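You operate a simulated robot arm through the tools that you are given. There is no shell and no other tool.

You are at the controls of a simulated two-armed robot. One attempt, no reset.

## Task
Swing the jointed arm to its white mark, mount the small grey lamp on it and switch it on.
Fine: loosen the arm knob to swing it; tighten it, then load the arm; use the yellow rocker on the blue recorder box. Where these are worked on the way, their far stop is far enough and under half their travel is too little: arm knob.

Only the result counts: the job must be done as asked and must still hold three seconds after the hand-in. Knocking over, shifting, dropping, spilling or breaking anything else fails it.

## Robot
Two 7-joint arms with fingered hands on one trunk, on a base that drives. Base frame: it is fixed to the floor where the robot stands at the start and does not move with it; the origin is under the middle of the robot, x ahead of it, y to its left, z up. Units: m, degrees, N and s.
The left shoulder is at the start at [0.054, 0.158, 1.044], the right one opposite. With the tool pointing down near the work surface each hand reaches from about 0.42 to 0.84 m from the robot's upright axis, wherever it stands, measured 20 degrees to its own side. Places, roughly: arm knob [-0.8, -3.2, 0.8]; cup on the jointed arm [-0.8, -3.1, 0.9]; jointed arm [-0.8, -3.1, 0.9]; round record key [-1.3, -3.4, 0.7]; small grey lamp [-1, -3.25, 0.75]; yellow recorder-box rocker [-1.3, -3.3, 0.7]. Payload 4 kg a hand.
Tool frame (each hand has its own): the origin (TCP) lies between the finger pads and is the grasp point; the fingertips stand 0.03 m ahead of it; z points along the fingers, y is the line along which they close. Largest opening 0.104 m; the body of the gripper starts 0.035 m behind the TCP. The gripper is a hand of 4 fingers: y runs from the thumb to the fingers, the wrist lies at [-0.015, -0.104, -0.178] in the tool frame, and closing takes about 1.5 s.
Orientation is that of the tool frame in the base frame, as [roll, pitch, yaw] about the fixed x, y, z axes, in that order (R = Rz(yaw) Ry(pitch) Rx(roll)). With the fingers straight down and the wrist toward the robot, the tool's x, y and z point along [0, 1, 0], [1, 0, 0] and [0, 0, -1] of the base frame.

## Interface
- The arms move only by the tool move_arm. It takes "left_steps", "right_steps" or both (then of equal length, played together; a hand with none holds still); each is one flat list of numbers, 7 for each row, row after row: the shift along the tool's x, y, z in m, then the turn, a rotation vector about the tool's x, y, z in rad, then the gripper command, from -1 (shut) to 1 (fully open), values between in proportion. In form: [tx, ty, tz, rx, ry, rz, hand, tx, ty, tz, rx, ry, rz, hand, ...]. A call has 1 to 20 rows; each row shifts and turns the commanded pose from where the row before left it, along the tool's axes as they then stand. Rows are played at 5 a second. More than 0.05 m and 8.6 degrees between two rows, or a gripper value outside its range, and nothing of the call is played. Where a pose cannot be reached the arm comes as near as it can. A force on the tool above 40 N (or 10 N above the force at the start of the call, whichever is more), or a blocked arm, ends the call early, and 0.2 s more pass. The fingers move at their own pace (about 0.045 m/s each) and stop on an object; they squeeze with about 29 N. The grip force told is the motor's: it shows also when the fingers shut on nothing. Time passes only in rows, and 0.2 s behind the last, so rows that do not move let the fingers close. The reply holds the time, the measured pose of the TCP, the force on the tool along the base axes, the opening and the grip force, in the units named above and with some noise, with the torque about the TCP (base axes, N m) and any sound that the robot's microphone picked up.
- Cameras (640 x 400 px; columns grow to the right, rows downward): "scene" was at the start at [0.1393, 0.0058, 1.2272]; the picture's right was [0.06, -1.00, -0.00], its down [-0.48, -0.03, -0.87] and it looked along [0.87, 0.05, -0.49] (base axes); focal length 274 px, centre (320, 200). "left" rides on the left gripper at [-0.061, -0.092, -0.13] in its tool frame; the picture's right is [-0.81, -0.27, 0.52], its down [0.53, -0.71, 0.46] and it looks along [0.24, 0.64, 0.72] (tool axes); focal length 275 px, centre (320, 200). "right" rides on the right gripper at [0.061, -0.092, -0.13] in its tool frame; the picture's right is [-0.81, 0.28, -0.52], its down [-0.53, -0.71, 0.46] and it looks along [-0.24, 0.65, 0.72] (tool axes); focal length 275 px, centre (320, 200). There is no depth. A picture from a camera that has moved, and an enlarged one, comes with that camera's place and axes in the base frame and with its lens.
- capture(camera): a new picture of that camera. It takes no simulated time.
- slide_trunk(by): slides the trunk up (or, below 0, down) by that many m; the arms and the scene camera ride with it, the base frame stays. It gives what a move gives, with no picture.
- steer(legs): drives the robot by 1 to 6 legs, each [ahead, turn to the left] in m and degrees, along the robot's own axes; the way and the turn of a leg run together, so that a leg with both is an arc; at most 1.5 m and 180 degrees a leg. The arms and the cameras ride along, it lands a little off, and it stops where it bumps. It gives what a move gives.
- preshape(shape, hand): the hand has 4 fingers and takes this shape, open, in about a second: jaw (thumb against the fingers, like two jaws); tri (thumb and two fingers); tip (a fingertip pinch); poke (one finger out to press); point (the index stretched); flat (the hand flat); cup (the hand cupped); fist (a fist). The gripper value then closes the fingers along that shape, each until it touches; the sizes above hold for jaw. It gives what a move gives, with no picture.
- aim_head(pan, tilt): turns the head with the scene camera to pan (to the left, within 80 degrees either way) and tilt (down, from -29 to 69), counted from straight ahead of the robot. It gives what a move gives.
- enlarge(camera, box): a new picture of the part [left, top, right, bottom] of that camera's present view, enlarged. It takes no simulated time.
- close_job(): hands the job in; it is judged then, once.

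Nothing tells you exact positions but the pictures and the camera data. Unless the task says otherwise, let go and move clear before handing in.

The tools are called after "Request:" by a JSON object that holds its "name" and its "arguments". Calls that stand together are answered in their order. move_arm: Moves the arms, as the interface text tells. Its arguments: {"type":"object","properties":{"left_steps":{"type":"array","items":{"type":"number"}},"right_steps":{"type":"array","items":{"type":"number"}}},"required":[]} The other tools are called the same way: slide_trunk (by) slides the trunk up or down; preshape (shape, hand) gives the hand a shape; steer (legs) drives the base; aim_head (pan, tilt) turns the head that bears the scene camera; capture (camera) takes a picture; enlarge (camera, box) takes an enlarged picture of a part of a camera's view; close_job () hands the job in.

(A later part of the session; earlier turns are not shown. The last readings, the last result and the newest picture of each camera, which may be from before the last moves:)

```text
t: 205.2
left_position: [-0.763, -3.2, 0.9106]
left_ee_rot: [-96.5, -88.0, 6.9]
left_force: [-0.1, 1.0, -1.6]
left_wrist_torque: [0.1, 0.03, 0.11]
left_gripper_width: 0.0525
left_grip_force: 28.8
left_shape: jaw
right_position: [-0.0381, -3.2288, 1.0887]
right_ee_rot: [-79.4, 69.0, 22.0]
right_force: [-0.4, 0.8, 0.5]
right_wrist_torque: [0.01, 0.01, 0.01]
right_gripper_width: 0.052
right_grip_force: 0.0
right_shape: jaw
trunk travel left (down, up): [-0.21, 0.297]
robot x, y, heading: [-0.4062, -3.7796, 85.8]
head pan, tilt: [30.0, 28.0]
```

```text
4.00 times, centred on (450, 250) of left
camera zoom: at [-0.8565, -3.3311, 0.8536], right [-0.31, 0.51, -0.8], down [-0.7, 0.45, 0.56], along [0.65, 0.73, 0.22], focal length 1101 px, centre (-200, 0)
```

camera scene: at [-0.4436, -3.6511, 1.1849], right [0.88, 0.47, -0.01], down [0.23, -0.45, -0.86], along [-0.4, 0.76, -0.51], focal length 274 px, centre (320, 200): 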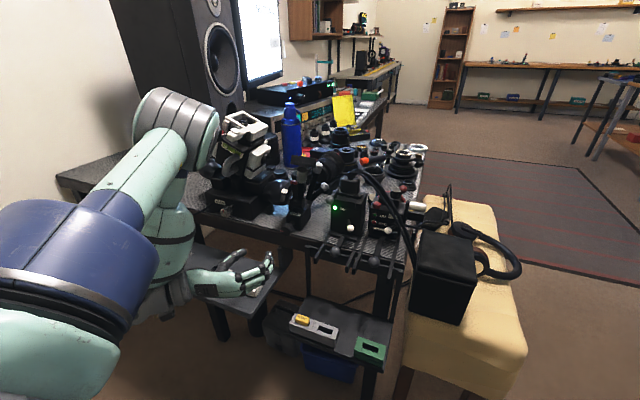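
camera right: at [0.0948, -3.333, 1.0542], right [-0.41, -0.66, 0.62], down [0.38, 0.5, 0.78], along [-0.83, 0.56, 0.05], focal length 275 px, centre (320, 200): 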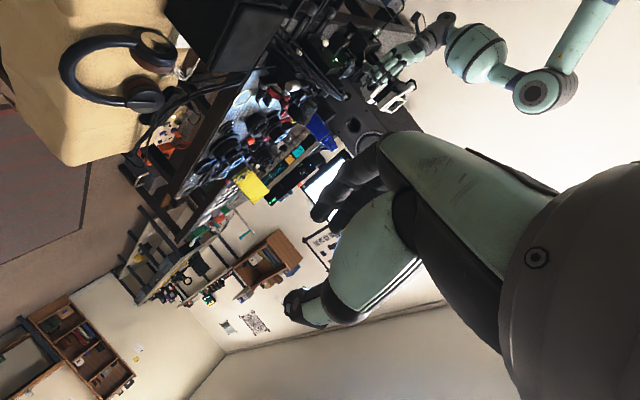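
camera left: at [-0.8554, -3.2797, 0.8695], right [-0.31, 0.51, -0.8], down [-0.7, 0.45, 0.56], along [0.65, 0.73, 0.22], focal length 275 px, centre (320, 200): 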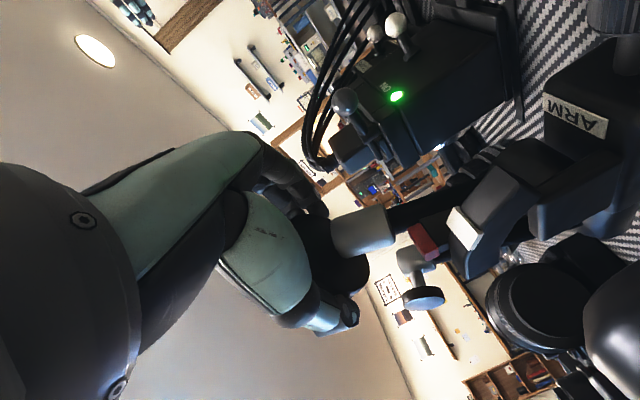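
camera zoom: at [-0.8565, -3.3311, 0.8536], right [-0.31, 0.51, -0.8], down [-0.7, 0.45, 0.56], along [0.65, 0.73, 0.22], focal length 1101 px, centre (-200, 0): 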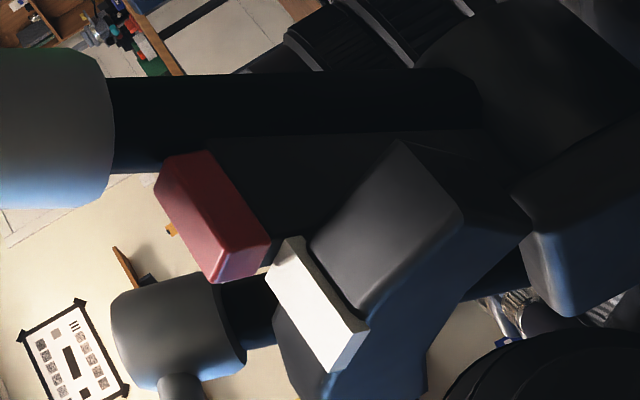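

Request:
{"name": "move_arm", "arguments": {"left_steps": [0, 0, 0, 0, 0, 0, 0.1, 0, 0, 0, 0, 0, 0, 0.3, 0, 0, 0, 0, 0, 0, 0.6, 0, 0, -0.03, 0, 0, 0, 0.63, 0, 0, -0.04, 0, 0, 0, 0.63, 0, 0, -0.04, 0, 0, 0, 0.63, 0.005, 0, -0.035, 0, 0, 0, 0.63, 0, 0, 0, 0, 0, 0, 0.63]}}

Request:
{"name": "enlarge", "arguments": {"camera": "scene", "box": [265, 170, 305, 210]}}

Request:
{"name": "enlarge", "arguments": {"camera": "left", "box": [380, 220, 500, 320]}}

Request:
{"name": "enlarge", "arguments": {"camera": "scene", "box": [255, 140, 335, 230]}}

```text
t: 206.9
left_position: [-0.7627, -3.3426, 0.9163]
left_ee_rot: [-95.4, -88.1, 5.8]
left_force: [0.0, 0.3, 0.5]
left_wrist_torque: [-0.01, 0.01, -0.02]
left_gripper_width: 0.0848
left_grip_force: 0.2
left_shape: jaw
right_position: [-0.038, -3.2278, 1.0894]
right_ee_rot: [-79.4, 69.0, 22.1]
right_force: [0.3, 0.2, 0.5]
right_wrist_torque: [0.02, -0.01, 0.01]
right_gripper_width: 0.0522
right_grip_force: 0.0
right_shape: jaw
trunk travel left (down, up): [-0.21, 0.297]
robot x, y, heading: [-0.406, -3.7773, 85.9]
head pan, tilt: [30.0, 28.0]
```

```text
10.00 times, centred on (285, 190) of scene
camera zoom: at [-0.4409, -3.6482, 1.188], right [0.9, 0.44, -0.01], down [0.2, -0.43, -0.88], along [-0.38, 0.79, -0.48], focal length 2745 px, centre (670, 300)
```

zoom: 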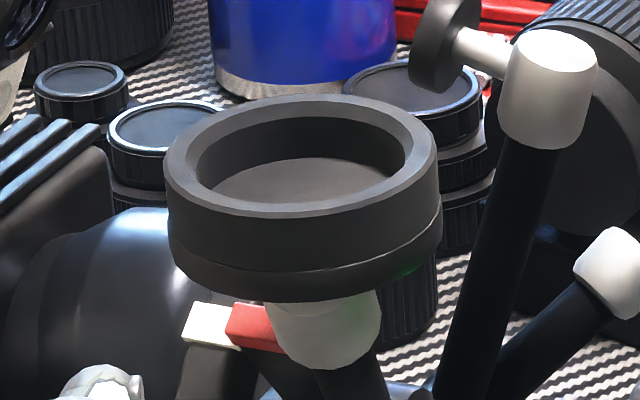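

```text
4.00 times, centred on (440, 270) of left
camera zoom: at [-0.8557, -3.4741, 0.86], right [-0.31, 0.51, -0.8], down [-0.7, 0.45, 0.56], along [0.65, 0.73, 0.22], focal length 1101 px, centre (-160, -80)
```

zoom: 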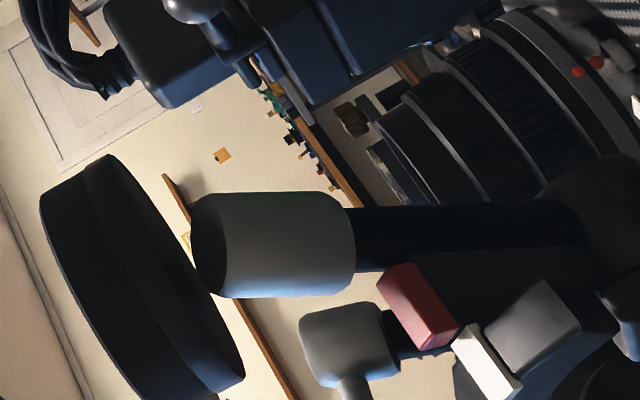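

```text
4.44 times, centred on (295, 185) of scene
camera zoom: at [-0.4409, -3.6482, 1.188], right [0.9, 0.44, -0.01], down [0.2, -0.43, -0.88], along [-0.38, 0.79, -0.48], focal length 1220 px, centre (431, 267)
```

zoom: 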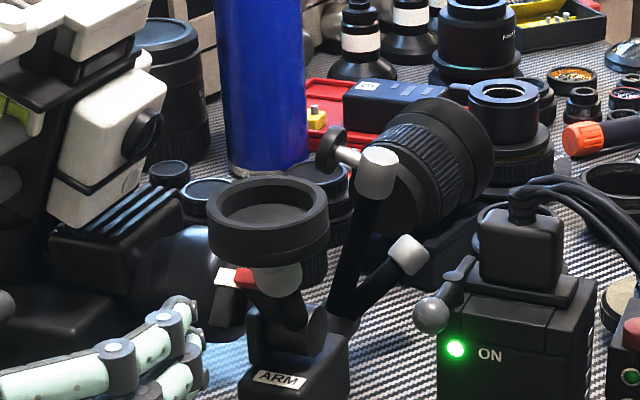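

Red and white blocks now line up as one continuous strip in the zoomed view — the arm is at its mark. Next I'll return the left hand to the knob to tighten it (clockwise).

Request:
{"name": "move_arm", "arguments": {"left_steps": [-0.04, -0.005, 0, 0, 0, 0, 0.3, -0.04, -0.005, 0, 0, 0, 0, 0.1, -0.04, -0.005, 0, 0, 0, 0, 0.1, -0.029, -0.004, 0, 0, 0, 0, 0.1, 0, 0, 0.03, 0, 0, 0, 0.1, 0, 0, 0.03, 0, 0, 0, 0.1, 0, 0, 0.02, 0, 0, 0, 0.1, 0, 0, 0, 0, 0, 0, 0.1]}}

Request:
{"name": "enlarge", "arguments": {"camera": "left", "box": [240, 180, 440, 305]}}

Request:
{"name": "enlarge", "arguments": {"camera": "scene", "box": [220, 140, 320, 240]}}

```text
t: 208.8
left_position: [-0.7881, -3.2663, 0.7681]
left_ee_rot: [-94.3, -88.0, 4.6]
left_force: [-0.3, -0.7, -0.6]
left_wrist_torque: [0.03, -0.03, 0.02]
left_gripper_width: 0.0576
left_grip_force: 0.0
left_shape: jaw
right_position: [-0.0392, -3.2297, 1.0893]
right_ee_rot: [-79.1, 68.9, 22.4]
right_force: [0.0, 0.5, -0.6]
right_wrist_torque: [-0.06, 0.01, -0.01]
right_gripper_width: 0.0521
right_grip_force: 0.1
right_shape: jaw
trunk travel left (down, up): [-0.21, 0.297]
robot x, y, heading: [-0.4063, -3.7831, 85.5]
head pan, tilt: [30.0, 28.0]
```

```text
3.20 times, centred on (340, 242) of left
camera zoom: at [-0.8803, -3.3975, 0.7107], right [-0.31, 0.51, -0.8], down [-0.7, 0.45, 0.56], along [0.65, 0.73, 0.22], focal length 881 px, centre (256, 64)
```

zoom: 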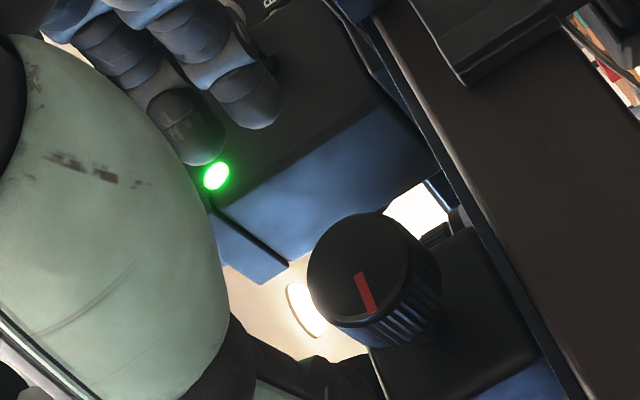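

```text
4.00 times, centred on (270, 190) of scene
camera zoom: at [-0.4413, -3.6493, 1.1881], right [0.9, 0.44, -0.01], down [0.2, -0.43, -0.88], along [-0.38, 0.79, -0.48], focal length 1098 px, centre (520, 240)
```

zoom: 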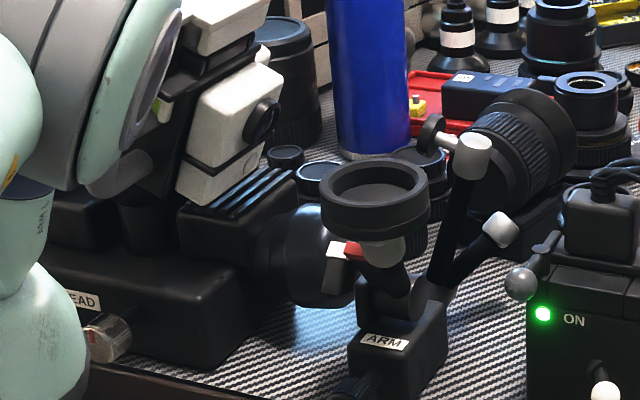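

Request:
{"name": "move_arm", "arguments": {"left_steps": [0, 0.003, 0.016, 0, 0, 0, 0.1, -0.001, 0.003, 0.017, 0, 0, 0, 0.1, 0, 0, 0.017, 0, 0, 0, 0.1, 0, 0, 0, 0, 0, 0, -0.3, 0, 0, 0, 0, 0, 0, -1, 0, 0, 0, 0, 0, 0, -1, 0, 0, 0, 0, 0, 0, -1, 0, 0, 0, 0, 0, 0, -1]}}

Request:
{"name": "enlarge", "arguments": {"camera": "left", "box": [240, 180, 440, 305]}}

```text
t: 210.6
left_position: [-0.7811, -3.2152, 0.7671]
left_ee_rot: [-96.9, -87.9, 7.2]
left_force: [-3.7, 2.7, 1.4]
left_wrist_torque: [0.05, -0.01, 0.09]
left_gripper_width: 0.0217
left_grip_force: 29.1
left_shape: jaw
right_position: [-0.0398, -3.2279, 1.0878]
right_ee_rot: [-79.1, 68.8, 22.4]
right_force: [-0.1, -0.4, 0.4]
right_wrist_torque: [0.0, 0.01, 0.04]
right_gripper_width: 0.052
right_grip_force: 0.0
right_shape: jaw
trunk travel left (down, up): [-0.21, 0.297]
robot x, y, heading: [-0.4078, -3.7773, 85.8]
head pan, tilt: [30.0, 28.0]
```

```text
3.20 times, centred on (340, 242) of left
camera zoom: at [-0.8747, -3.3469, 0.7098], right [-0.31, 0.51, -0.8], down [-0.7, 0.45, 0.56], along [0.65, 0.73, 0.22], focal length 881 px, centre (256, 64)
```

zoom: 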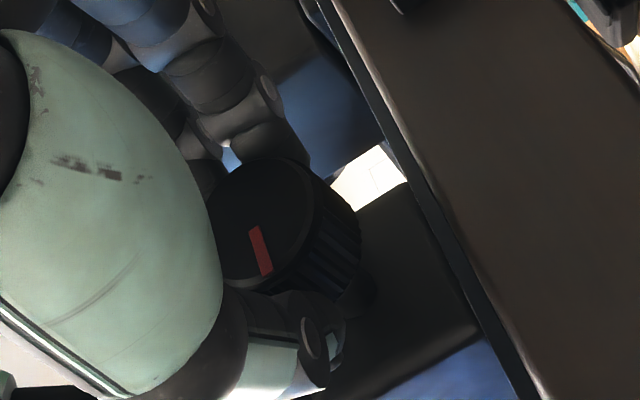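

Gripped. Now twist clockwise in steps toward the tight stop.

Request:
{"name": "move_arm", "arguments": {"left_steps": [0, 0, 0, 0, 0, 0.09, -1, 0, 0, 0, 0, 0, 0.09, -1, 0, 0, 0, 0, 0, 0.09, -1, 0, 0, 0, 0, 0, 0.09, -1, 0, 0, 0, 0, 0, 0.09, -1, 0, 0, 0, 0, 0, 0.09, -1, 0, 0, 0, 0, 0, 0.09, -1, 0, 0, 0, 0, 0, 0.09, -1, 0, 0, 0, 0, 0, 0, -1]}}

Request:
{"name": "enlarge", "arguments": {"camera": "left", "box": [240, 180, 440, 305]}}

```text
t: 212.6
left_position: [-0.7809, -3.2144, 0.7674]
left_ee_rot: [-90.3, -46.6, 0.4]
left_force: [0.2, 3.8, -2.2]
left_wrist_torque: [-0.19, 0.01, -0.05]
left_gripper_width: 0.0217
left_grip_force: 28.7
left_shape: jaw
right_position: [-0.038, -3.2283, 1.0887]
right_ee_rot: [-79.4, 68.9, 22.0]
right_force: [0.0, 0.4, -0.4]
right_wrist_torque: [-0.04, 0.04, -0.03]
right_gripper_width: 0.052
right_grip_force: 0.1
right_shape: jaw
trunk travel left (down, up): [-0.21, 0.297]
robot x, y, heading: [-0.4073, -3.7796, 85.7]
head pan, tilt: [30.0, 28.0]
```

```text
3.20 times, centred on (340, 242) of left
camera zoom: at [-0.8891, -3.3468, 0.7861], right [-0.76, 0.51, -0.4], down [-0.16, 0.46, 0.88], along [0.63, 0.73, -0.27], focal length 881 px, centre (256, 64)
```

zoom: 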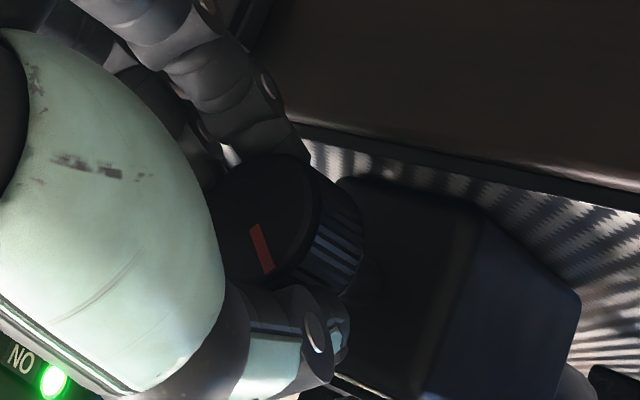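

Request:
{"name": "move_arm", "arguments": {"left_steps": [0, 0, 0, 0, 0, 0.09, -1, 0, 0, 0, 0, 0, 0.09, -1, 0, 0, 0, 0, 0, 0.09, -1, 0, 0, 0, 0, 0, 0.09, -1, 0, 0, 0, 0, 0, 0.09, -1, 0, 0, 0, 0, 0, 0.09, -1, 0, 0, 0, 0, 0, 0.09, -1, 0, 0, 0, 0, 0, 0.09, -1, 0, 0, 0, 0, 0, 0, -1]}}

Request:
{"name": "enlarge", "arguments": {"camera": "left", "box": [240, 180, 440, 305]}}

```text
t: 214.6
left_position: [-0.7806, -3.215, 0.7658]
left_ee_rot: [-90.3, -5.2, 0.4]
left_force: [4.6, 3.1, -6.7]
left_wrist_torque: [-0.49, -0.04, -0.07]
left_gripper_width: 0.0209
left_grip_force: 29.1
left_shape: jaw
right_position: [-0.0386, -3.2273, 1.0892]
right_ee_rot: [-79.3, 68.9, 22.1]
right_force: [0.1, 0.5, -1.2]
right_wrist_torque: [-0.04, 0.0, -0.01]
right_gripper_width: 0.052
right_grip_force: 0.1
right_shape: jaw
trunk travel left (down, up): [-0.21, 0.297]
robot x, y, heading: [-0.4039, -3.7792, 86.0]
head pan, tilt: [30.0, 28.0]
```

```text
3.20 times, centred on (340, 242) of left
camera zoom: at [-0.8498, -3.3461, 0.8526], right [-0.83, 0.51, 0.2], down [0.46, 0.46, 0.76], along [0.3, 0.72, -0.62], focal length 881 px, centre (256, 64)
```

zoom: 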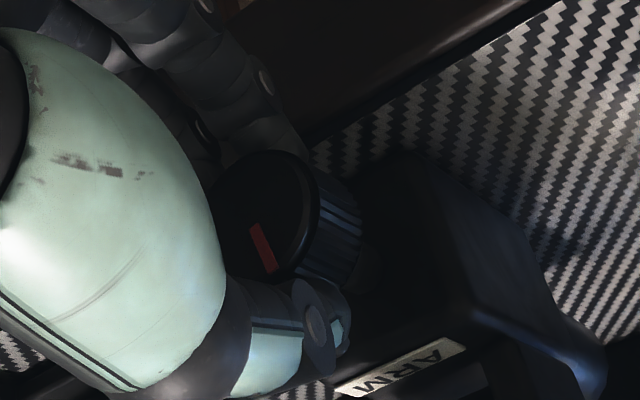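

Request:
{"name": "move_arm", "arguments": {"left_steps": [0, 0, 0, 0, 0, 0.09, -1, 0, 0, 0, 0, 0, 0.09, -1, 0, 0, 0, 0, 0, 0.09, -1, 0, 0, 0, 0, 0, 0, -1]}}

Request:
{"name": "enlarge", "arguments": {"camera": "left", "box": [240, 180, 440, 305]}}

Request:
{"name": "enlarge", "arguments": {"camera": "scene", "box": [230, 160, 310, 240]}}

```text
t: 215.6
left_position: [-0.781, -3.215, 0.768]
left_ee_rot: [-90.4, 10.1, 0.2]
left_force: [9.0, -3.5, -12.8]
left_wrist_torque: [-0.69, -0.22, -0.1]
left_gripper_width: 0.0209
left_grip_force: 28.8
left_shape: jaw
right_position: [-0.0371, -3.2273, 1.0887]
right_ee_rot: [-79.3, 68.9, 22.2]
right_force: [-0.3, -0.2, 0.0]
right_wrist_torque: [-0.02, 0.05, 0.05]
right_gripper_width: 0.0519
right_grip_force: 0.0
right_shape: jaw
trunk travel left (down, up): [-0.21, 0.297]
robot x, y, heading: [-0.4044, -3.7807, 85.6]
head pan, tilt: [30.0, 28.0]
```

```text
3.20 times, centred on (340, 242) of left
camera zoom: at [-0.8242, -3.3454, 0.8688], right [-0.75, 0.52, 0.41], down [0.65, 0.46, 0.61], along [0.12, 0.72, -0.68], focal length 881 px, centre (256, 64)
```

zoom: 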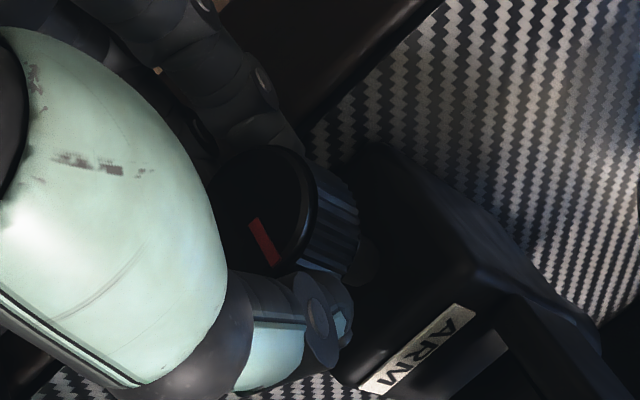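

```text
5.00 times, centred on (270, 200) of scene
camera zoom: at [-0.4407, -3.6479, 1.188], right [0.9, 0.44, -0.01], down [0.2, -0.44, -0.88], along [-0.38, 0.79, -0.48], focal length 1372 px, centre (570, 200)
```

zoom: 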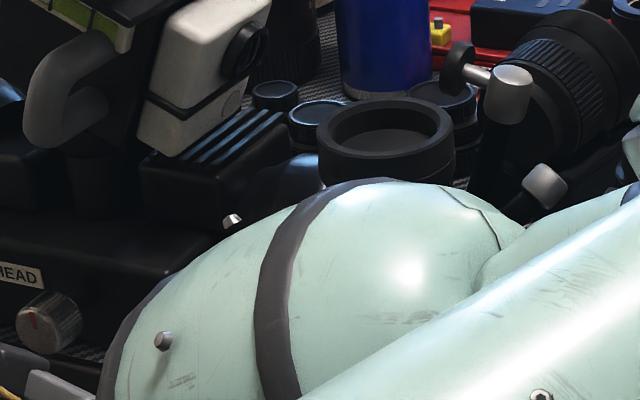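

The twist met rising resistance after about 95°, so the knob is back at its tight stop (red line up). I'll release and back straight away, then check both the knob and the marks.

Request:
{"name": "move_arm", "arguments": {"left_steps": [0, 0, 0, 0, 0, 0, 0, 0, 0, 0, 0, 0, 0, 0.1, 0, 0, 0, 0, 0, 0, 0.1, 0, 0, -0.02, 0, 0, 0, 0.1, 0, 0, -0.02, 0, 0, 0, 0.1, 0, 0, -0.03, 0, 0, 0, 0.1, 0, 0, -0.03, 0, 0, 0, 0.1, 0, 0, -0.02, 0, 0, -0.14, 0.1, 0, 0, 0, 0, 0, -0.14, 0.1, 0, 0, 0, 0, 0, -0.14, 0.1, 0, 0, 0, 0, 0, -0.14, 0.1, 0, 0, 0, 0, 0, -0.14, 0.1, 0, 0, 0, 0, 0, -0.14, 0.1, 0, 0, 0, 0, 0, -0.14, 0.1, 0, 0, 0, 0, 0, -0.14, 0.1, 0, 0, 0, 0, 0, -0.14, 0.1, 0, 0, 0, 0, 0, 0, 0.1]}}

Request:
{"name": "enlarge", "arguments": {"camera": "scene", "box": [255, 150, 335, 230]}}

Request:
{"name": "enlarge", "arguments": {"camera": "left", "box": [300, 200, 540, 380]}}

```text
t: 219.2
left_position: [-0.7808, -3.3352, 0.769]
left_ee_rot: [-90.6, -62.2, 0.8]
left_force: [0.2, -0.4, 1.0]
left_wrist_torque: [0.03, 0.0, -0.02]
left_gripper_width: 0.0569
left_grip_force: 0.2
left_shape: jaw
right_position: [-0.0374, -3.2279, 1.0889]
right_ee_rot: [-79.3, 68.9, 22.1]
right_force: [-0.2, -0.2, 0.7]
right_wrist_torque: [0.0, 0.01, 0.01]
right_gripper_width: 0.0522
right_grip_force: 0.2
right_shape: jaw
trunk travel left (down, up): [-0.21, 0.297]
robot x, y, heading: [-0.4077, -3.7749, 85.8]
head pan, tilt: [30.0, 28.0]
```

```text
5.00 times, centred on (295, 190) of scene
camera zoom: at [-0.4405, -3.6487, 1.1881], right [0.9, 0.44, -0.01], down [0.2, -0.43, -0.88], along [-0.39, 0.79, -0.48], focal length 1372 px, centre (445, 250)
```

zoom: 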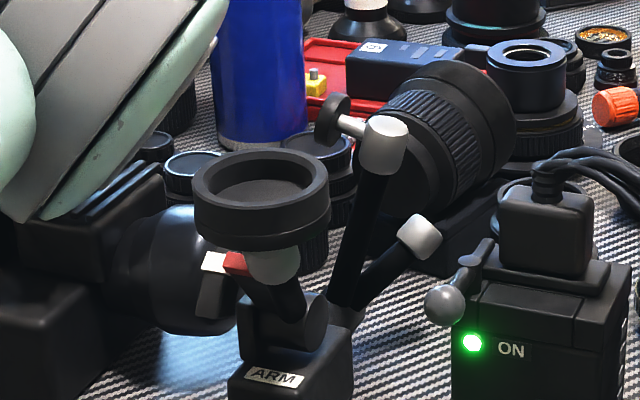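

```text
2.22 times, centred on (420, 290) of left
camera zoom: at [-0.8891, -3.4667, 0.7572], right [-0.62, 0.51, -0.59], down [-0.38, 0.46, 0.8], along [0.68, 0.73, -0.09], focal length 612 px, centre (98, 0)
```

zoom: 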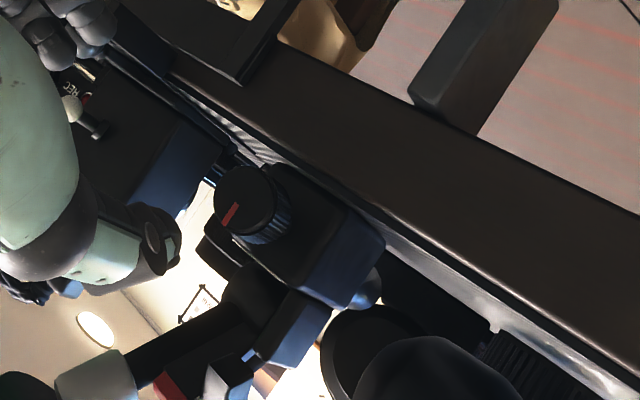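

Request:
{"name": "enlarge", "arguments": {"camera": "scene", "box": [280, 175, 320, 215]}}

Request:
{"name": "enlarge", "arguments": {"camera": "left", "box": [330, 320, 450, 400]}}

```text
10.00 times, centred on (300, 195) of scene
camera zoom: at [-0.4405, -3.6487, 1.1881], right [0.9, 0.44, -0.01], down [0.2, -0.43, -0.88], along [-0.39, 0.79, -0.48], focal length 2745 px, centre (520, 250)
```

zoom: 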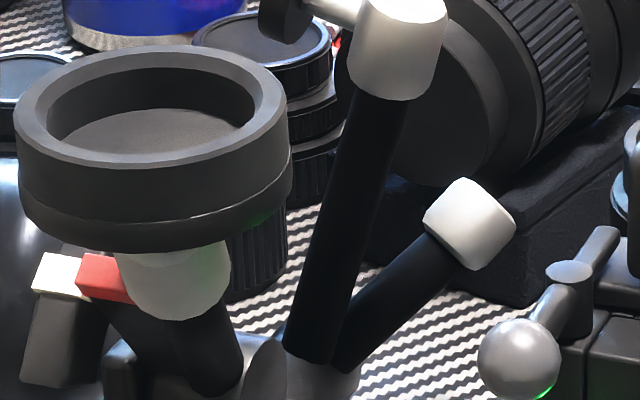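

```text
5.00 times, centred on (390, 360) of left
camera zoom: at [-0.8891, -3.4667, 0.7572], right [-0.62, 0.51, -0.59], down [-0.38, 0.46, 0.8], along [0.68, 0.73, -0.09], focal length 1376 px, centre (-30, -600)
```

zoom: 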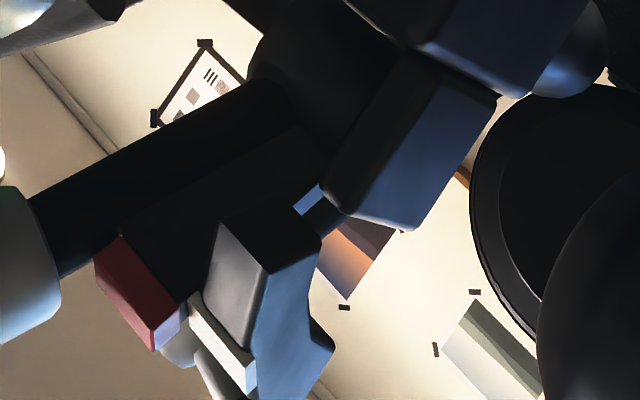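

The marks stay aligned, the cup is level and the knob's red line is up again. Next is the lamp. I'll use the right hand with fingers down for that; first I raise the left hand clear and unwind the right arm to its normal tool-down posture.

Request:
{"name": "move_arm", "arguments": {"left_steps": [0, 0, -0.02, 0, 0, 0, 0.1, 0.033, -0.0176, -0.012, 0, 0, 0, 0.1, 0.033, -0.0176, -0.012, 0, 0, 0, 0.1, 0.033, -0.0176, -0.012, 0, 0, 0, 0.1, 0.033, -0.0176, -0.012, 0, 0, 0, 0.1, 0.033, -0.0176, -0.012, 0, 0, 0, 0.1, 0.033, -0.0176, -0.012, 0, 0, 0, 0.1, 0.033, -0.0176, -0.012, 0, 0, 0, 0.1, 0.033, -0.0176, 0, 0, 0, 0, 0.1, 0, 0, 0, 0, 0, 0, 0.1]}}

Request:
{"name": "move_arm", "arguments": {"right_steps": [0, 0, 0, 0, 0, -0.145, 0.5, 0, 0, 0, 0, 0, -0.145, 0.5, 0, 0, 0, 0, 0, -0.145, 0.5, 0, 0, 0, 0, 0, -0.145, 0.5, 0, 0, 0, 0, 0, -0.145, 0.5, 0, 0, 0, 0, 0, -0.145, 0.5, 0, 0, 0, 0, 0, -0.145, 0.5, 0, 0, 0, 0, 0, -0.145, 0.5, 0, 0, 0, 0, 0, -0.145, 0.5, 0, 0, 0, 0, 0, -0.145, 0.5, 0, 0, 0, 0, 0, -0.145, 0.5, 0, 0, 0, 0, 0, -0.145, 0.5, 0, 0, 0, 0, 0, -0.145, 0.5, 0, 0, 0, 0, 0, -0.145, 0.5, 0, 0, 0, 0, 0, -0.145, 0.5, 0, 0, 0, 0, 0, 0, 0.5]}}

```text
t: 221.3
left_position: [-0.7807, -3.4371, 1.0666]
left_ee_rot: [-90.6, -62.2, 0.9]
left_force: [0.2, 0.8, -0.3]
left_wrist_torque: [0.02, 0.0, -0.03]
left_gripper_width: 0.0569
left_grip_force: 0.1
left_shape: jaw
right_position: [-0.0392, -3.2276, 1.0886]
right_ee_rot: [-79.3, 68.8, 22.2]
right_force: [-1.5, -0.6, 0.3]
right_wrist_torque: [0.02, 0.01, -0.03]
right_gripper_width: 0.052
right_grip_force: 0.0
right_shape: jaw
trunk travel left (down, up): [-0.21, 0.297]
robot x, y, heading: [-0.4074, -3.7756, 85.7]
head pan, tilt: [30.0, 28.0]
```

```text
t: 224.8
left_position: [-0.7799, -3.4376, 1.0667]
left_ee_rot: [-90.3, -62.2, 0.5]
left_force: [0.5, 0.3, -0.1]
left_wrist_torque: [0.02, 0.01, 0.01]
left_gripper_width: 0.0566
left_grip_force: 0.1
left_shape: jaw
right_position: [-0.0383, -3.2295, 1.0882]
right_ee_rot: [-83.3, -55.3, 6.7]
right_force: [0.0, 0.1, 0.3]
right_wrist_torque: [0.01, 0.03, -0.02]
right_gripper_width: 0.0778
right_grip_force: 0.0
right_shape: jaw
trunk travel left (down, up): [-0.21, 0.297]
robot x, y, heading: [-0.4079, -3.7775, 85.7]
head pan, tilt: [30.0, 28.0]
```

Request:
{"name": "move_arm", "arguments": {"right_steps": [0, 0, 0, 0, 0, -0.145, 0.5, 0, 0, 0, 0, 0, -0.145, 0.5, 0, 0, 0, 0, 0, -0.145, 0.5, 0, 0, 0, 0, 0, -0.145, 0.5, 0, 0, 0, 0, 0, -0.145, 0.5, 0, 0, 0, 0, 0, -0.145, 0.5, 0, 0, 0, 0, 0, -0.145, 0.5, 0, 0, 0, 0, 0, -0.145, 0.5, 0, 0, 0, 0, 0, -0.145, 0.5, 0, 0, 0, 0, 0, -0.145, 0.5, 0, 0, 0, 0, 0, -0.145, 0.5, 0, 0, 0, 0, 0, -0.145, 0.5, 0, 0, 0, 0, 0, -0.145, 0.5, 0, 0, 0, 0, 0, -0.145, 0.5, 0, 0, 0, 0, 0, -0.145, 0.5, 0, 0, 0, 0, 0, 0, 0.5]}}

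Request:
{"name": "move_arm", "arguments": {"right_steps": [0, 0, 0, 0.143, 0, 0, 0.5, 0, 0, 0, 0.143, 0, 0, 0.5, 0, 0, 0, 0.143, 0, 0, 0.5, 0, 0, 0, 0.143, 0, 0, 0.5, 0, 0, 0, 0.143, 0, 0, 0.5, 0, 0, 0, 0.143, 0, 0, 0.5, 0, 0, 0, 0.143, 0, 0, 0.5, 0, 0, 0, 0.143, 0, 0, 0.5, 0, 0, 0, 0.143, 0, 0, 0.5, 0, 0, 0, 0.143, 0, 0, 0.5, 0, 0, 0, 0.143, 0, 0, 0.5, 0, 0, 0, 0, 0, 0, 0.5]}}

```text
t: 228.2
left_position: [-0.7795, -3.4376, 1.066]
left_ee_rot: [-90.5, -62.1, 0.8]
left_force: [-0.4, -0.1, 0.0]
left_wrist_torque: [0.0, 0.0, 0.04]
left_gripper_width: 0.0569
left_grip_force: 0.0
left_shape: jaw
right_position: [-0.0401, -3.2301, 1.0883]
right_ee_rot: [-25.8, -85.8, -52.1]
right_force: [-0.1, -0.3, -0.5]
right_wrist_torque: [0.0, -0.01, -0.02]
right_gripper_width: 0.0778
right_grip_force: 0.1
right_shape: jaw
right hand out of reach, approached as far as the arm can: row 5, 6, 7, 8, 9, 10, 11, 12, 13, 14, 15
trunk travel left (down, up): [-0.21, 0.297]
robot x, y, heading: [-0.4097, -3.7806, 85.4]
head pan, tilt: [30.0, 28.0]
```

```text
t: 230.8
left_position: [-0.7795, -3.4381, 1.067]
left_ee_rot: [-90.5, -62.1, 0.7]
left_force: [-1.2, 0.6, -0.2]
left_wrist_torque: [-0.01, -0.02, 0.02]
left_gripper_width: 0.0568
left_grip_force: 0.1
left_shape: jaw
right_position: [-0.0399, -3.2292, 1.0878]
right_ee_rot: [-24.1, -85.8, -53.9]
right_force: [0.4, 0.8, -0.3]
right_wrist_torque: [-0.01, 0.02, 0.0]
right_gripper_width: 0.0779
right_grip_force: 0.1
right_shape: jaw
right hand out of reach, approached as far as the arm can: row 1, 2, 3, 4, 5, 6, 7, 8, 9, 10, 11
trunk travel left (down, up): [-0.21, 0.297]
robot x, y, heading: [-0.4112, -3.7775, 85.7]
head pan, tilt: [30.0, 28.0]
```

Request:
{"name": "move_arm", "arguments": {"right_steps": [0, 0.035, -0.03, 0, 0, 0, 0.5, 0, 0.035, -0.03, 0, 0, 0, 0.5, 0, 0.03, -0.03, 0, 0, 0, 0.5, 0, 0, 0, 0, 0, -0.145, 0.5, 0, 0, 0, 0, 0, -0.145, 0.5, 0, 0, 0, 0, 0, -0.145, 0.5, 0, 0, 0, 0, 0, -0.145, 0.5, 0, 0, 0, 0, 0, -0.145, 0.5, 0, 0, 0, 0, 0, -0.145, 0.5, 0, 0, 0, 0, 0, -0.145, 0.5, 0, 0, 0, 0, 0, -0.145, 0.5, 0, 0, 0, 0, 0, -0.145, 0.5, 0, 0, 0, 0, 0, -0.145, 0.5, 0, 0, 0, 0, 0, 0, 0.5]}}

Request:
{"name": "aim_head", "arguments": {"pan": -40, "tilt": 15}}

Request:
{"name": "capture", "arguments": {"camera": "scene"}}

```text
t: 233.8
left_position: [-0.7803, -3.4365, 1.0659]
left_ee_rot: [-90.5, -62.1, 0.8]
left_force: [-0.4, 0.3, 0.0]
left_wrist_torque: [0.0, 0.0, 0.02]
left_gripper_width: 0.057
left_grip_force: 0.1
left_shape: jaw
right_position: [-0.0339, -3.2513, 1.0921]
right_ee_rot: [-29.0, -85.8, -49.2]
right_force: [0.4, -0.9, 0.7]
right_wrist_torque: [0.0, 0.0, 0.02]
right_gripper_width: 0.0779
right_grip_force: 0.0
right_shape: jaw
right hand out of reach, approached as far as the arm can: row 1, 2, 3, 4, 5, 6, 7, 8, 9, 10, 11, 12, 13
trunk travel left (down, up): [-0.21, 0.297]
robot x, y, heading: [-0.406, -3.7776, 86.0]
head pan, tilt: [30.0, 28.0]
```

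```text
t: 235.2
left_position: [-0.7787, -3.4373, 1.0662]
left_ee_rot: [-90.3, -62.1, 0.6]
left_force: [-1.3, 0.4, 0.0]
left_wrist_torque: [0.01, 0.02, 0.01]
left_gripper_width: 0.0567
left_grip_force: 0.1
left_shape: jaw
right_position: [-0.0331, -3.2514, 1.0913]
right_ee_rot: [-28.2, -85.9, -50.1]
right_force: [0.2, -0.8, -0.5]
right_wrist_torque: [0.0, 0.01, -0.03]
right_gripper_width: 0.0781
right_grip_force: 0.0
right_shape: jaw
trunk travel left (down, up): [-0.21, 0.297]
robot x, y, heading: [-0.4065, -3.778, 85.7]
head pan, tilt: [-40.0, 15.0]
```

```text
taken
camera scene: at [-0.3362, -3.6639, 1.2092], right [0.72, -0.7, 0.01], down [-0.18, -0.2, -0.96], along [0.67, 0.69, -0.27], focal length 274 px, centre (320, 200)
```

scene: 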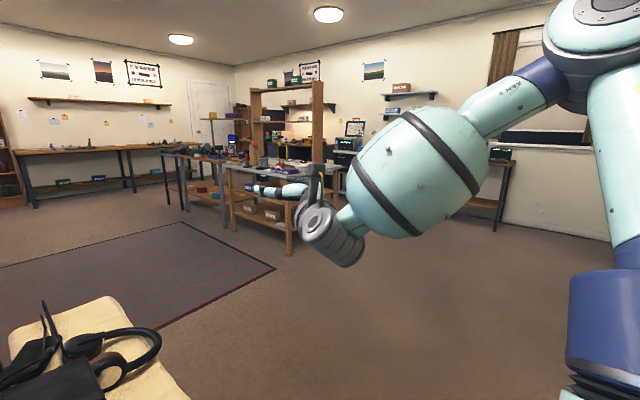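

The right arm is in an elbow-high posture. I'll pitch the hand down directly from here and see if tool-down is reachable that way.

Request:
{"name": "move_arm", "arguments": {"right_steps": [0, 0, 0, 0, -0.143, 0, 0.5, 0, 0, 0, 0, -0.143, 0, 0.5, 0, 0, 0, 0, -0.143, 0, 0.5, 0, 0, 0, 0, -0.143, 0, 0.5, 0, 0, 0, 0, -0.143, 0, 0.5, 0, 0, 0, 0, -0.143, 0, 0.5, 0, 0, 0, 0, -0.143, 0, 0.5, 0, 0, 0, 0, -0.143, 0, 0.5, 0, 0, 0, 0, -0.143, 0, 0.5, 0, 0, 0, 0, -0.143, 0, 0.5, 0, 0, 0, 0, -0.143, 0, 0.5, 0, 0, 0, 0, 0, 0, 0.5]}}

Request:
{"name": "capture", "arguments": {"camera": "scene"}}

```text
t: 237.8
left_position: [-0.7794, -3.4371, 1.0664]
left_ee_rot: [-90.2, -62.2, 0.4]
left_force: [-0.8, 0.4, -0.2]
left_wrist_torque: [-0.01, 0.02, -0.01]
left_gripper_width: 0.057
left_grip_force: 0.1
left_shape: jaw
right_position: [-0.033, -3.2532, 1.0928]
right_ee_rot: [-178.0, -3.4, 101.7]
right_force: [-0.5, -0.4, -0.1]
right_wrist_torque: [0.03, 0.01, 0.01]
right_gripper_width: 0.0775
right_grip_force: 0.0
right_shape: jaw
trunk travel left (down, up): [-0.21, 0.297]
robot x, y, heading: [-0.4049, -3.7717, 85.7]
head pan, tilt: [-40.0, 15.0]
```

```text
taken
camera scene: at [-0.3362, -3.6647, 1.2093], right [0.72, -0.7, 0.01], down [-0.18, -0.2, -0.96], along [0.67, 0.69, -0.27], focal length 274 px, centre (320, 200)
```

scene: 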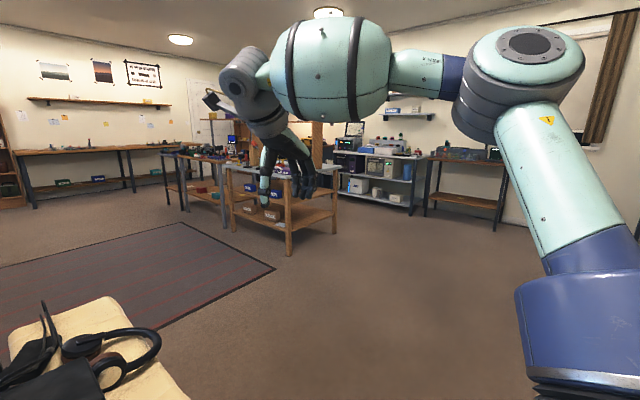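

Tool-down works. Now yaw the hand so that it closes front-to-back (tool y along +y).

Request:
{"name": "move_arm", "arguments": {"right_steps": [0, 0, 0, 0, 0, -0.136, 0.5, 0, 0, 0, 0, 0, -0.136, 0.5, 0, 0, 0, 0, 0, -0.136, 0.5, 0, 0, 0, 0, 0, -0.136, 0.5, 0, 0, 0, 0, 0, -0.136, 0.5, 0, 0, 0, 0, 0, -0.136, 0.5, 0, 0, 0, 0, 0, -0.136, 0.5, 0, 0, 0, 0, 0, -0.136, 0.5, 0, 0, 0, 0, 0, -0.136, 0.5, 0, 0, 0, 0, 0, -0.136, 0.5, 0, 0, 0, 0, 0, 0, 0.5]}}

Request:
{"name": "capture", "arguments": {"camera": "scene"}}

```text
t: 240.2
left_position: [-0.7797, -3.4364, 1.0649]
left_ee_rot: [-90.4, -62.0, 0.7]
left_force: [0.1, -0.4, -0.4]
left_wrist_torque: [-0.02, 0.0, 0.01]
left_gripper_width: 0.0568
left_grip_force: 0.1
left_shape: jaw
right_position: [-0.0343, -3.2516, 1.0921]
right_ee_rot: [177.0, -2.8, 179.8]
right_force: [-0.8, 0.8, -0.4]
right_wrist_torque: [-0.02, -0.03, -0.02]
right_gripper_width: 0.0777
right_grip_force: 0.0
right_shape: jaw
trunk travel left (down, up): [-0.21, 0.297]
robot x, y, heading: [-0.4062, -3.7793, 85.6]
head pan, tilt: [-40.0, 15.0]
```

```text
taken
camera scene: at [-0.3365, -3.6639, 1.2093], right [0.72, -0.7, 0.01], down [-0.18, -0.2, -0.96], along [0.67, 0.69, -0.27], focal length 274 px, centre (320, 200)
```

scene: 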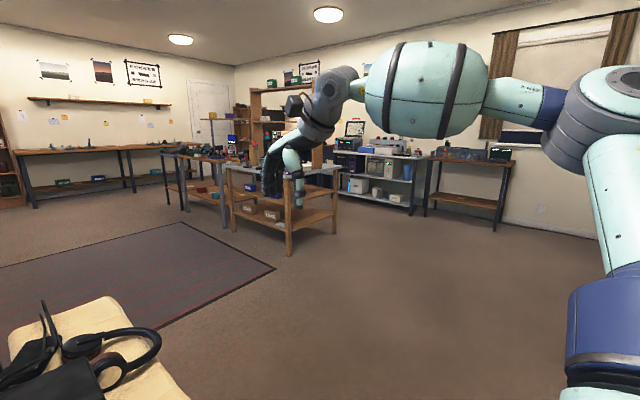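

The right hand is tool-down again. I'll drive back over to the left side, in front of the lamp: turn right, reverse, and turn back to face the table.

Request:
{"name": "steer", "arguments": {"legs": [[0, -71], [-0.6, 0]]}}

Request:
{"name": "steer", "arguments": {"legs": [[0, 75]]}}

Request:
{"name": "aim_head", "arguments": {"pan": 0, "tilt": 40}}

Request:
{"name": "capture", "arguments": {"camera": "scene"}}

```text
t: 247.3
left_position: [-0.7848, -3.4689, 1.067]
left_ee_rot: [-90.4, -62.2, -70.0]
left_force: [-1.5, -0.4, 0.0]
left_wrist_torque: [0.0, -0.01, -0.01]
left_gripper_width: 0.0568
left_grip_force: 0.1
left_shape: jaw
right_position: [-0.3617, -4.1109, 1.093]
right_ee_rot: [176.9, -2.7, 109.2]
right_force: [0.1, -0.2, 0.4]
right_wrist_torque: [0.0, -0.04, 0.02]
right_gripper_width: 0.0778
right_grip_force: 0.1
right_shape: jaw
trunk travel left (down, up): [-0.21, 0.297]
robot x, y, heading: [-0.9772, -3.9358, 15.2]
head pan, tilt: [-40.0, 15.0]
```

```text
t: 251.5
left_position: [-1.3782, -3.6329, 1.0696]
left_ee_rot: [-88.7, -62.3, 3.3]
left_force: [0.6, -0.5, 0.4]
left_wrist_torque: [0.0, 0.0, 0.0]
left_gripper_width: 0.0573
left_grip_force: 0.1
left_shape: jaw
right_position: [-0.6478, -3.3947, 1.0986]
right_ee_rot: [176.3, -2.6, -176.0]
right_force: [0.3, -0.2, -0.3]
right_wrist_torque: [0.04, 0.03, 0.0]
right_gripper_width: 0.0778
right_grip_force: 0.1
right_shape: jaw
trunk travel left (down, up): [-0.21, 0.297]
robot x, y, heading: [-0.9736, -3.9337, 90.3]
head pan, tilt: [-40.0, 15.0]
```

```text
t: 252.6
left_position: [-1.3776, -3.6452, 1.074]
left_ee_rot: [-87.5, -62.3, 2.2]
left_force: [0.3, 0.6, 0.0]
left_wrist_torque: [0.01, 0.02, -0.02]
left_gripper_width: 0.0568
left_grip_force: 0.0
left_shape: jaw
right_position: [-0.6485, -3.4088, 1.1051]
right_ee_rot: [175.5, -2.6, -176.0]
right_force: [0.5, -0.2, -0.2]
right_wrist_torque: [0.03, 0.0, -0.03]
right_gripper_width: 0.078
right_grip_force: 0.1
right_shape: jaw
trunk travel left (down, up): [-0.21, 0.297]
robot x, y, heading: [-0.9751, -3.9336, 90.2]
head pan, tilt: [0.0, 40.0]
```

```text
taken
camera scene: at [-0.9718, -3.802, 1.1695], right [1.0, 0.0, 0.0], down [0.0, -0.65, -0.76], along [0.0, 0.76, -0.65], focal length 274 px, centre (320, 200)
```

scene: 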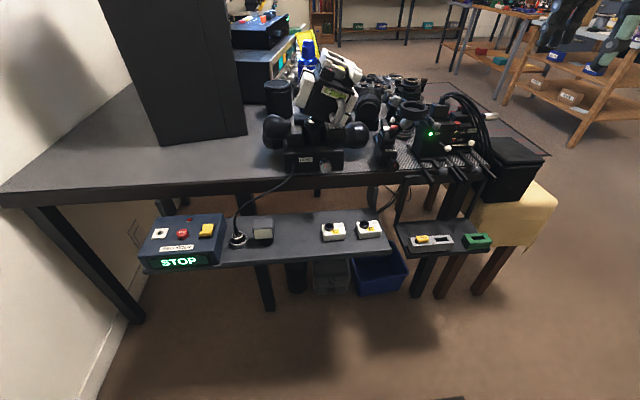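

Request:
{"name": "enlarge", "arguments": {"camera": "scene", "box": [215, 195, 295, 265]}}

Request:
{"name": "enlarge", "arguments": {"camera": "scene", "box": [345, 90, 425, 190]}}

```text
5.71 times, centred on (255, 230) of scene
camera zoom: at [-0.9718, -3.802, 1.1695], right [1.0, 0.0, 0.0], down [0.0, -0.65, -0.76], along [0.0, 0.76, -0.65], focal length 1568 px, centre (691, 29)
```

zoom: 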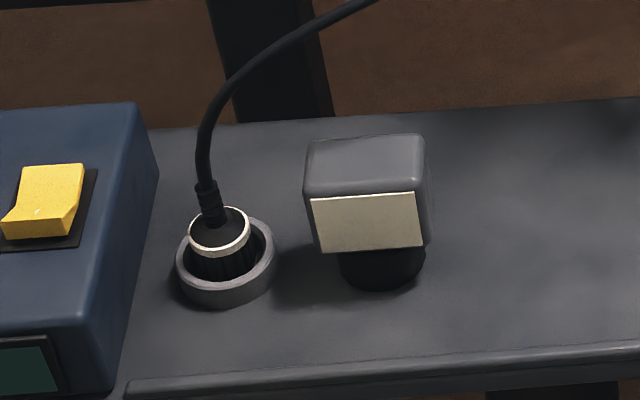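

```text
4.00 times, centred on (385, 140) of scene
camera zoom: at [-0.9718, -3.802, 1.1695], right [1.0, 0.0, 0.0], down [0.0, -0.65, -0.76], along [0.0, 0.76, -0.65], focal length 1098 px, centre (60, 440)
```

zoom: 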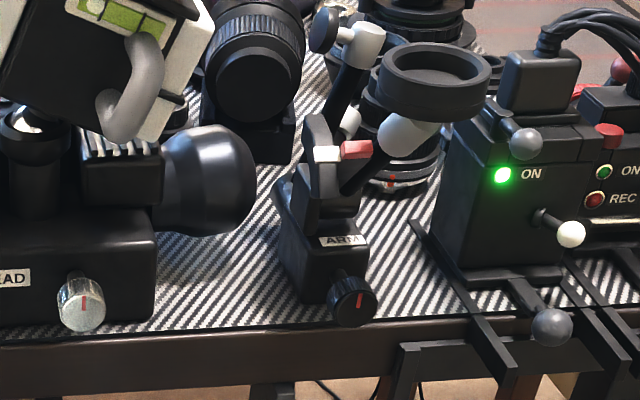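

The lamp looks like a box about 52 mm wide, ~36 mm deep on a 35 mm black stub, centred near [-1.11, -3.328], shelf top z≈0.615, body z≈0.65–0.694. I'll check where my left arm is relative to the wall and speaker before shifting.

Request:
{"name": "aim_head", "arguments": {"pan": 60, "tilt": 20}}

Request:
{"name": "capture", "arguments": {"camera": "scene"}}

```text
t: 253.8
left_position: [-1.3773, -3.6471, 1.0744]
left_ee_rot: [-87.3, -62.3, 2.0]
left_force: [-0.2, 0.6, -0.4]
left_wrist_torque: [0.0, 0.01, -0.02]
left_gripper_width: 0.0572
left_grip_force: 0.1
left_shape: jaw
right_position: [-0.6471, -3.409, 1.1049]
right_ee_rot: [175.5, -2.6, -176.0]
right_force: [-0.7, -0.7, -0.7]
right_wrist_torque: [0.0, 0.03, 0.01]
right_gripper_width: 0.0777
right_grip_force: 0.0
right_shape: jaw
trunk travel left (down, up): [-0.21, 0.297]
robot x, y, heading: [-0.9737, -3.931, 90.2]
head pan, tilt: [60.0, 20.0]
```

```text
taken
camera scene: at [-1.0523, -3.8411, 1.2014], right [0.5, 0.87, -0.01], down [0.3, -0.18, -0.94], along [-0.82, 0.46, -0.35], focal length 274 px, centre (320, 200)
```

scene: 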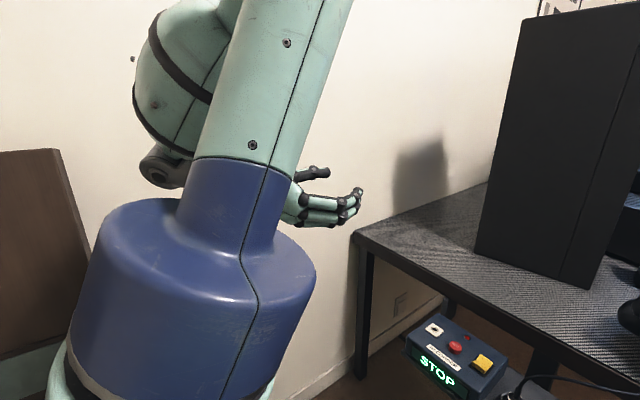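

There's enough room on the left. I'll straighten the right hand and bring it across in front of the table to above the lamp.

Request:
{"name": "move_arm", "arguments": {"right_steps": [0, 0, 0, 0.0785, -0.045, 0.07, 0.5, 0.046, 0, 0.008, 0, 0, 0, 0.5, 0.046, 0, 0.008, 0, 0, 0, 0.5, 0.046, 0, 0.008, 0, 0, 0, 0.5, 0.046, 0, 0.008, 0, 0, 0, 0.5, 0.046, 0, 0.008, 0, 0, 0, 0.5, 0.046, 0, 0.008, 0, 0, 0, 0.5, 0.046, 0, 0.008, 0, 0, 0, 0.5, 0.046, 0, 0.008, 0, 0, 0, 0.5, 0.046, 0, 0.008, 0, 0, 0, 0.5, 0.046, 0, 0.008, 0, 0, 0, 0.5, 0, 0, 0, 0, 0, 0, 0.5]}}

Request:
{"name": "aim_head", "arguments": {"pan": 10, "tilt": 40}}

Request:
{"name": "capture", "arguments": {"camera": "scene"}}

Request:
{"name": "capture", "arguments": {"camera": "right"}}

```text
t: 256.4
left_position: [-1.3775, -3.6462, 1.0733]
left_ee_rot: [-87.4, -62.2, 2.2]
left_force: [-0.2, -0.8, -0.1]
left_wrist_torque: [0.01, 0.02, 0.0]
left_gripper_width: 0.0571
left_grip_force: 0.1
left_shape: jaw
right_position: [-0.8813, -3.4128, 1.0597]
right_ee_rot: [-179.9, 0.0, 179.9]
right_force: [0.9, -0.8, -0.3]
right_wrist_torque: [0.0, -0.03, -0.02]
right_gripper_width: 0.0777
right_grip_force: 0.1
right_shape: jaw
right hand out of reach, approached as far as the arm can: row 7, 8, 9, 10, 11
trunk travel left (down, up): [-0.21, 0.297]
robot x, y, heading: [-0.9742, -3.9333, 90.3]
head pan, tilt: [60.0, 20.0]
```

```text
t: 257.6
left_position: [-1.3771, -3.6464, 1.0742]
left_ee_rot: [-87.2, -62.2, 2.0]
left_force: [-0.9, 0.0, 0.1]
left_wrist_torque: [-0.01, 0.01, 0.04]
left_gripper_width: 0.0569
left_grip_force: 0.0
left_shape: jaw
right_position: [-0.88, -3.4122, 1.0602]
right_ee_rot: [-179.9, -0.1, 179.9]
right_force: [-1.7, 0.6, 0.3]
right_wrist_torque: [-0.02, 0.02, 0.0]
right_gripper_width: 0.0781
right_grip_force: 0.0
right_shape: jaw
trunk travel left (down, up): [-0.21, 0.297]
robot x, y, heading: [-0.975, -3.9338, 90.2]
head pan, tilt: [10.0, 40.0]
```

```text
taken
camera scene: at [-0.9866, -3.804, 1.1696], right [0.98, 0.18, 0.0], down [0.11, -0.64, -0.76], along [-0.14, 0.75, -0.65], focal length 274 px, centre (320, 200)
```

scene: 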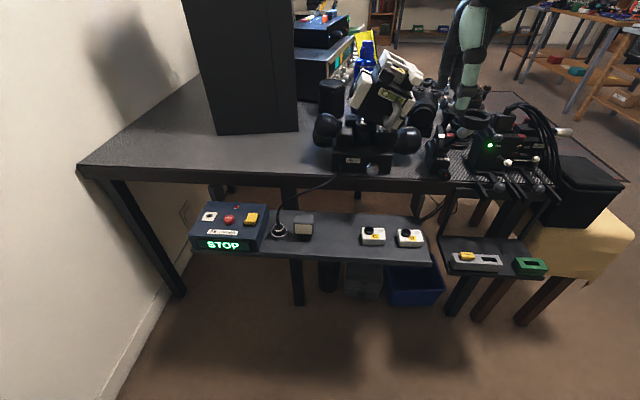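

```text
taken
camera right: at [-0.9423, -3.5048, 1.1903], right [0.81, 0.27, 0.52], down [0.53, -0.72, -0.45], along [0.24, 0.64, -0.73], focal length 275 px, centre (320, 200)
```

right: 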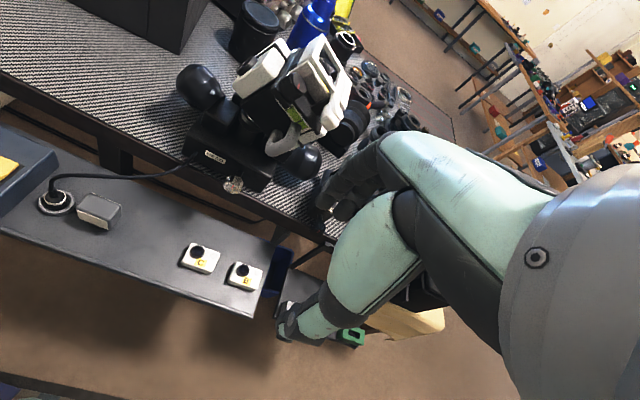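

The right arm's elbow-high posture only works about 0.1 m or more to its own side, so the lamp (left of me) suits the left hand. I'll roll the left hand and pitch it down to tool-down.

Request:
{"name": "move_arm", "arguments": {"left_steps": [0.01, 0.02, 0.03, 0, 0, 0, 0.5, 0.01, 0.02, 0.03, 0, 0, 0, 0.5, 0.01, 0.02, 0.03, 0, 0, 0, 0.5, 0.01, 0.02, 0.03, 0, 0, 0, 0.5, 0, 0, 0, 0, 0, -0.145, 0.5, 0, 0, 0, 0, 0, -0.145, 0.5, 0, 0, 0, 0, 0, -0.145, 0.5, 0, 0, 0, 0, 0, -0.145, 0.5, 0, 0, 0, 0, 0, -0.145, 0.5, 0, 0, 0, 0, 0, -0.145, 0.5, 0, 0, 0, 0, 0, -0.145, 0.5, 0, 0, 0, 0, 0, -0.145, 0.5, 0, 0, 0, 0, 0, -0.145, 0.5, 0, 0, 0, 0, 0, 0, 0.5]}}

Request:
{"name": "aim_head", "arguments": {"pan": 45, "tilt": 20}}

Request:
{"name": "capture", "arguments": {"camera": "scene"}}

```text
t: 260.6
left_position: [-1.3051, -3.5105, 1.0745]
left_ee_rot: [88.4, -42.9, -174.5]
left_force: [-0.3, 0.0, 0.7]
left_wrist_torque: [-0.01, 0.02, 0.0]
left_gripper_width: 0.0776
left_grip_force: 0.0
left_shape: jaw
left hand out of reach, approached as far as the arm can: row 12, 13
right_position: [-0.8808, -3.412, 1.0596]
right_ee_rot: [-179.8, -0.2, 179.9]
right_force: [0.3, 0.0, -0.1]
right_wrist_torque: [-0.01, 0.0, 0.01]
right_gripper_width: 0.0778
right_grip_force: 0.1
right_shape: jaw
trunk travel left (down, up): [-0.21, 0.297]
robot x, y, heading: [-0.9723, -3.9356, 90.3]
head pan, tilt: [10.0, 40.0]
```

```text
t: 261.6
left_position: [-1.3059, -3.5096, 1.0757]
left_ee_rot: [88.3, -42.9, -174.5]
left_force: [-0.2, -0.1, 0.2]
left_wrist_torque: [-0.01, 0.01, 0.02]
left_gripper_width: 0.0778
left_grip_force: 0.0
left_shape: jaw
right_position: [-0.8822, -3.4125, 1.0596]
right_ee_rot: [-179.8, -0.2, 179.8]
right_force: [0.4, 0.7, -0.4]
right_wrist_torque: [-0.01, -0.03, -0.02]
right_gripper_width: 0.078
right_grip_force: 0.0
right_shape: jaw
trunk travel left (down, up): [-0.21, 0.297]
robot x, y, heading: [-0.971, -3.9322, 90.4]
head pan, tilt: [45.0, 20.0]
```

```text
taken
camera scene: at [-1.0376, -3.8214, 1.2011], right [0.7, 0.71, -0.01], down [0.24, -0.25, -0.94], along [-0.67, 0.66, -0.35], focal length 274 px, centre (320, 200)
```

scene: 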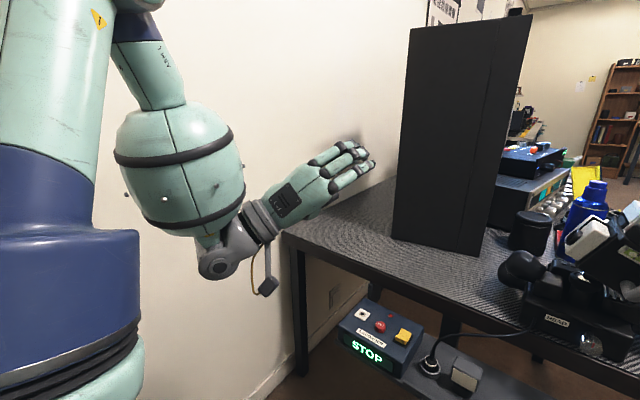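

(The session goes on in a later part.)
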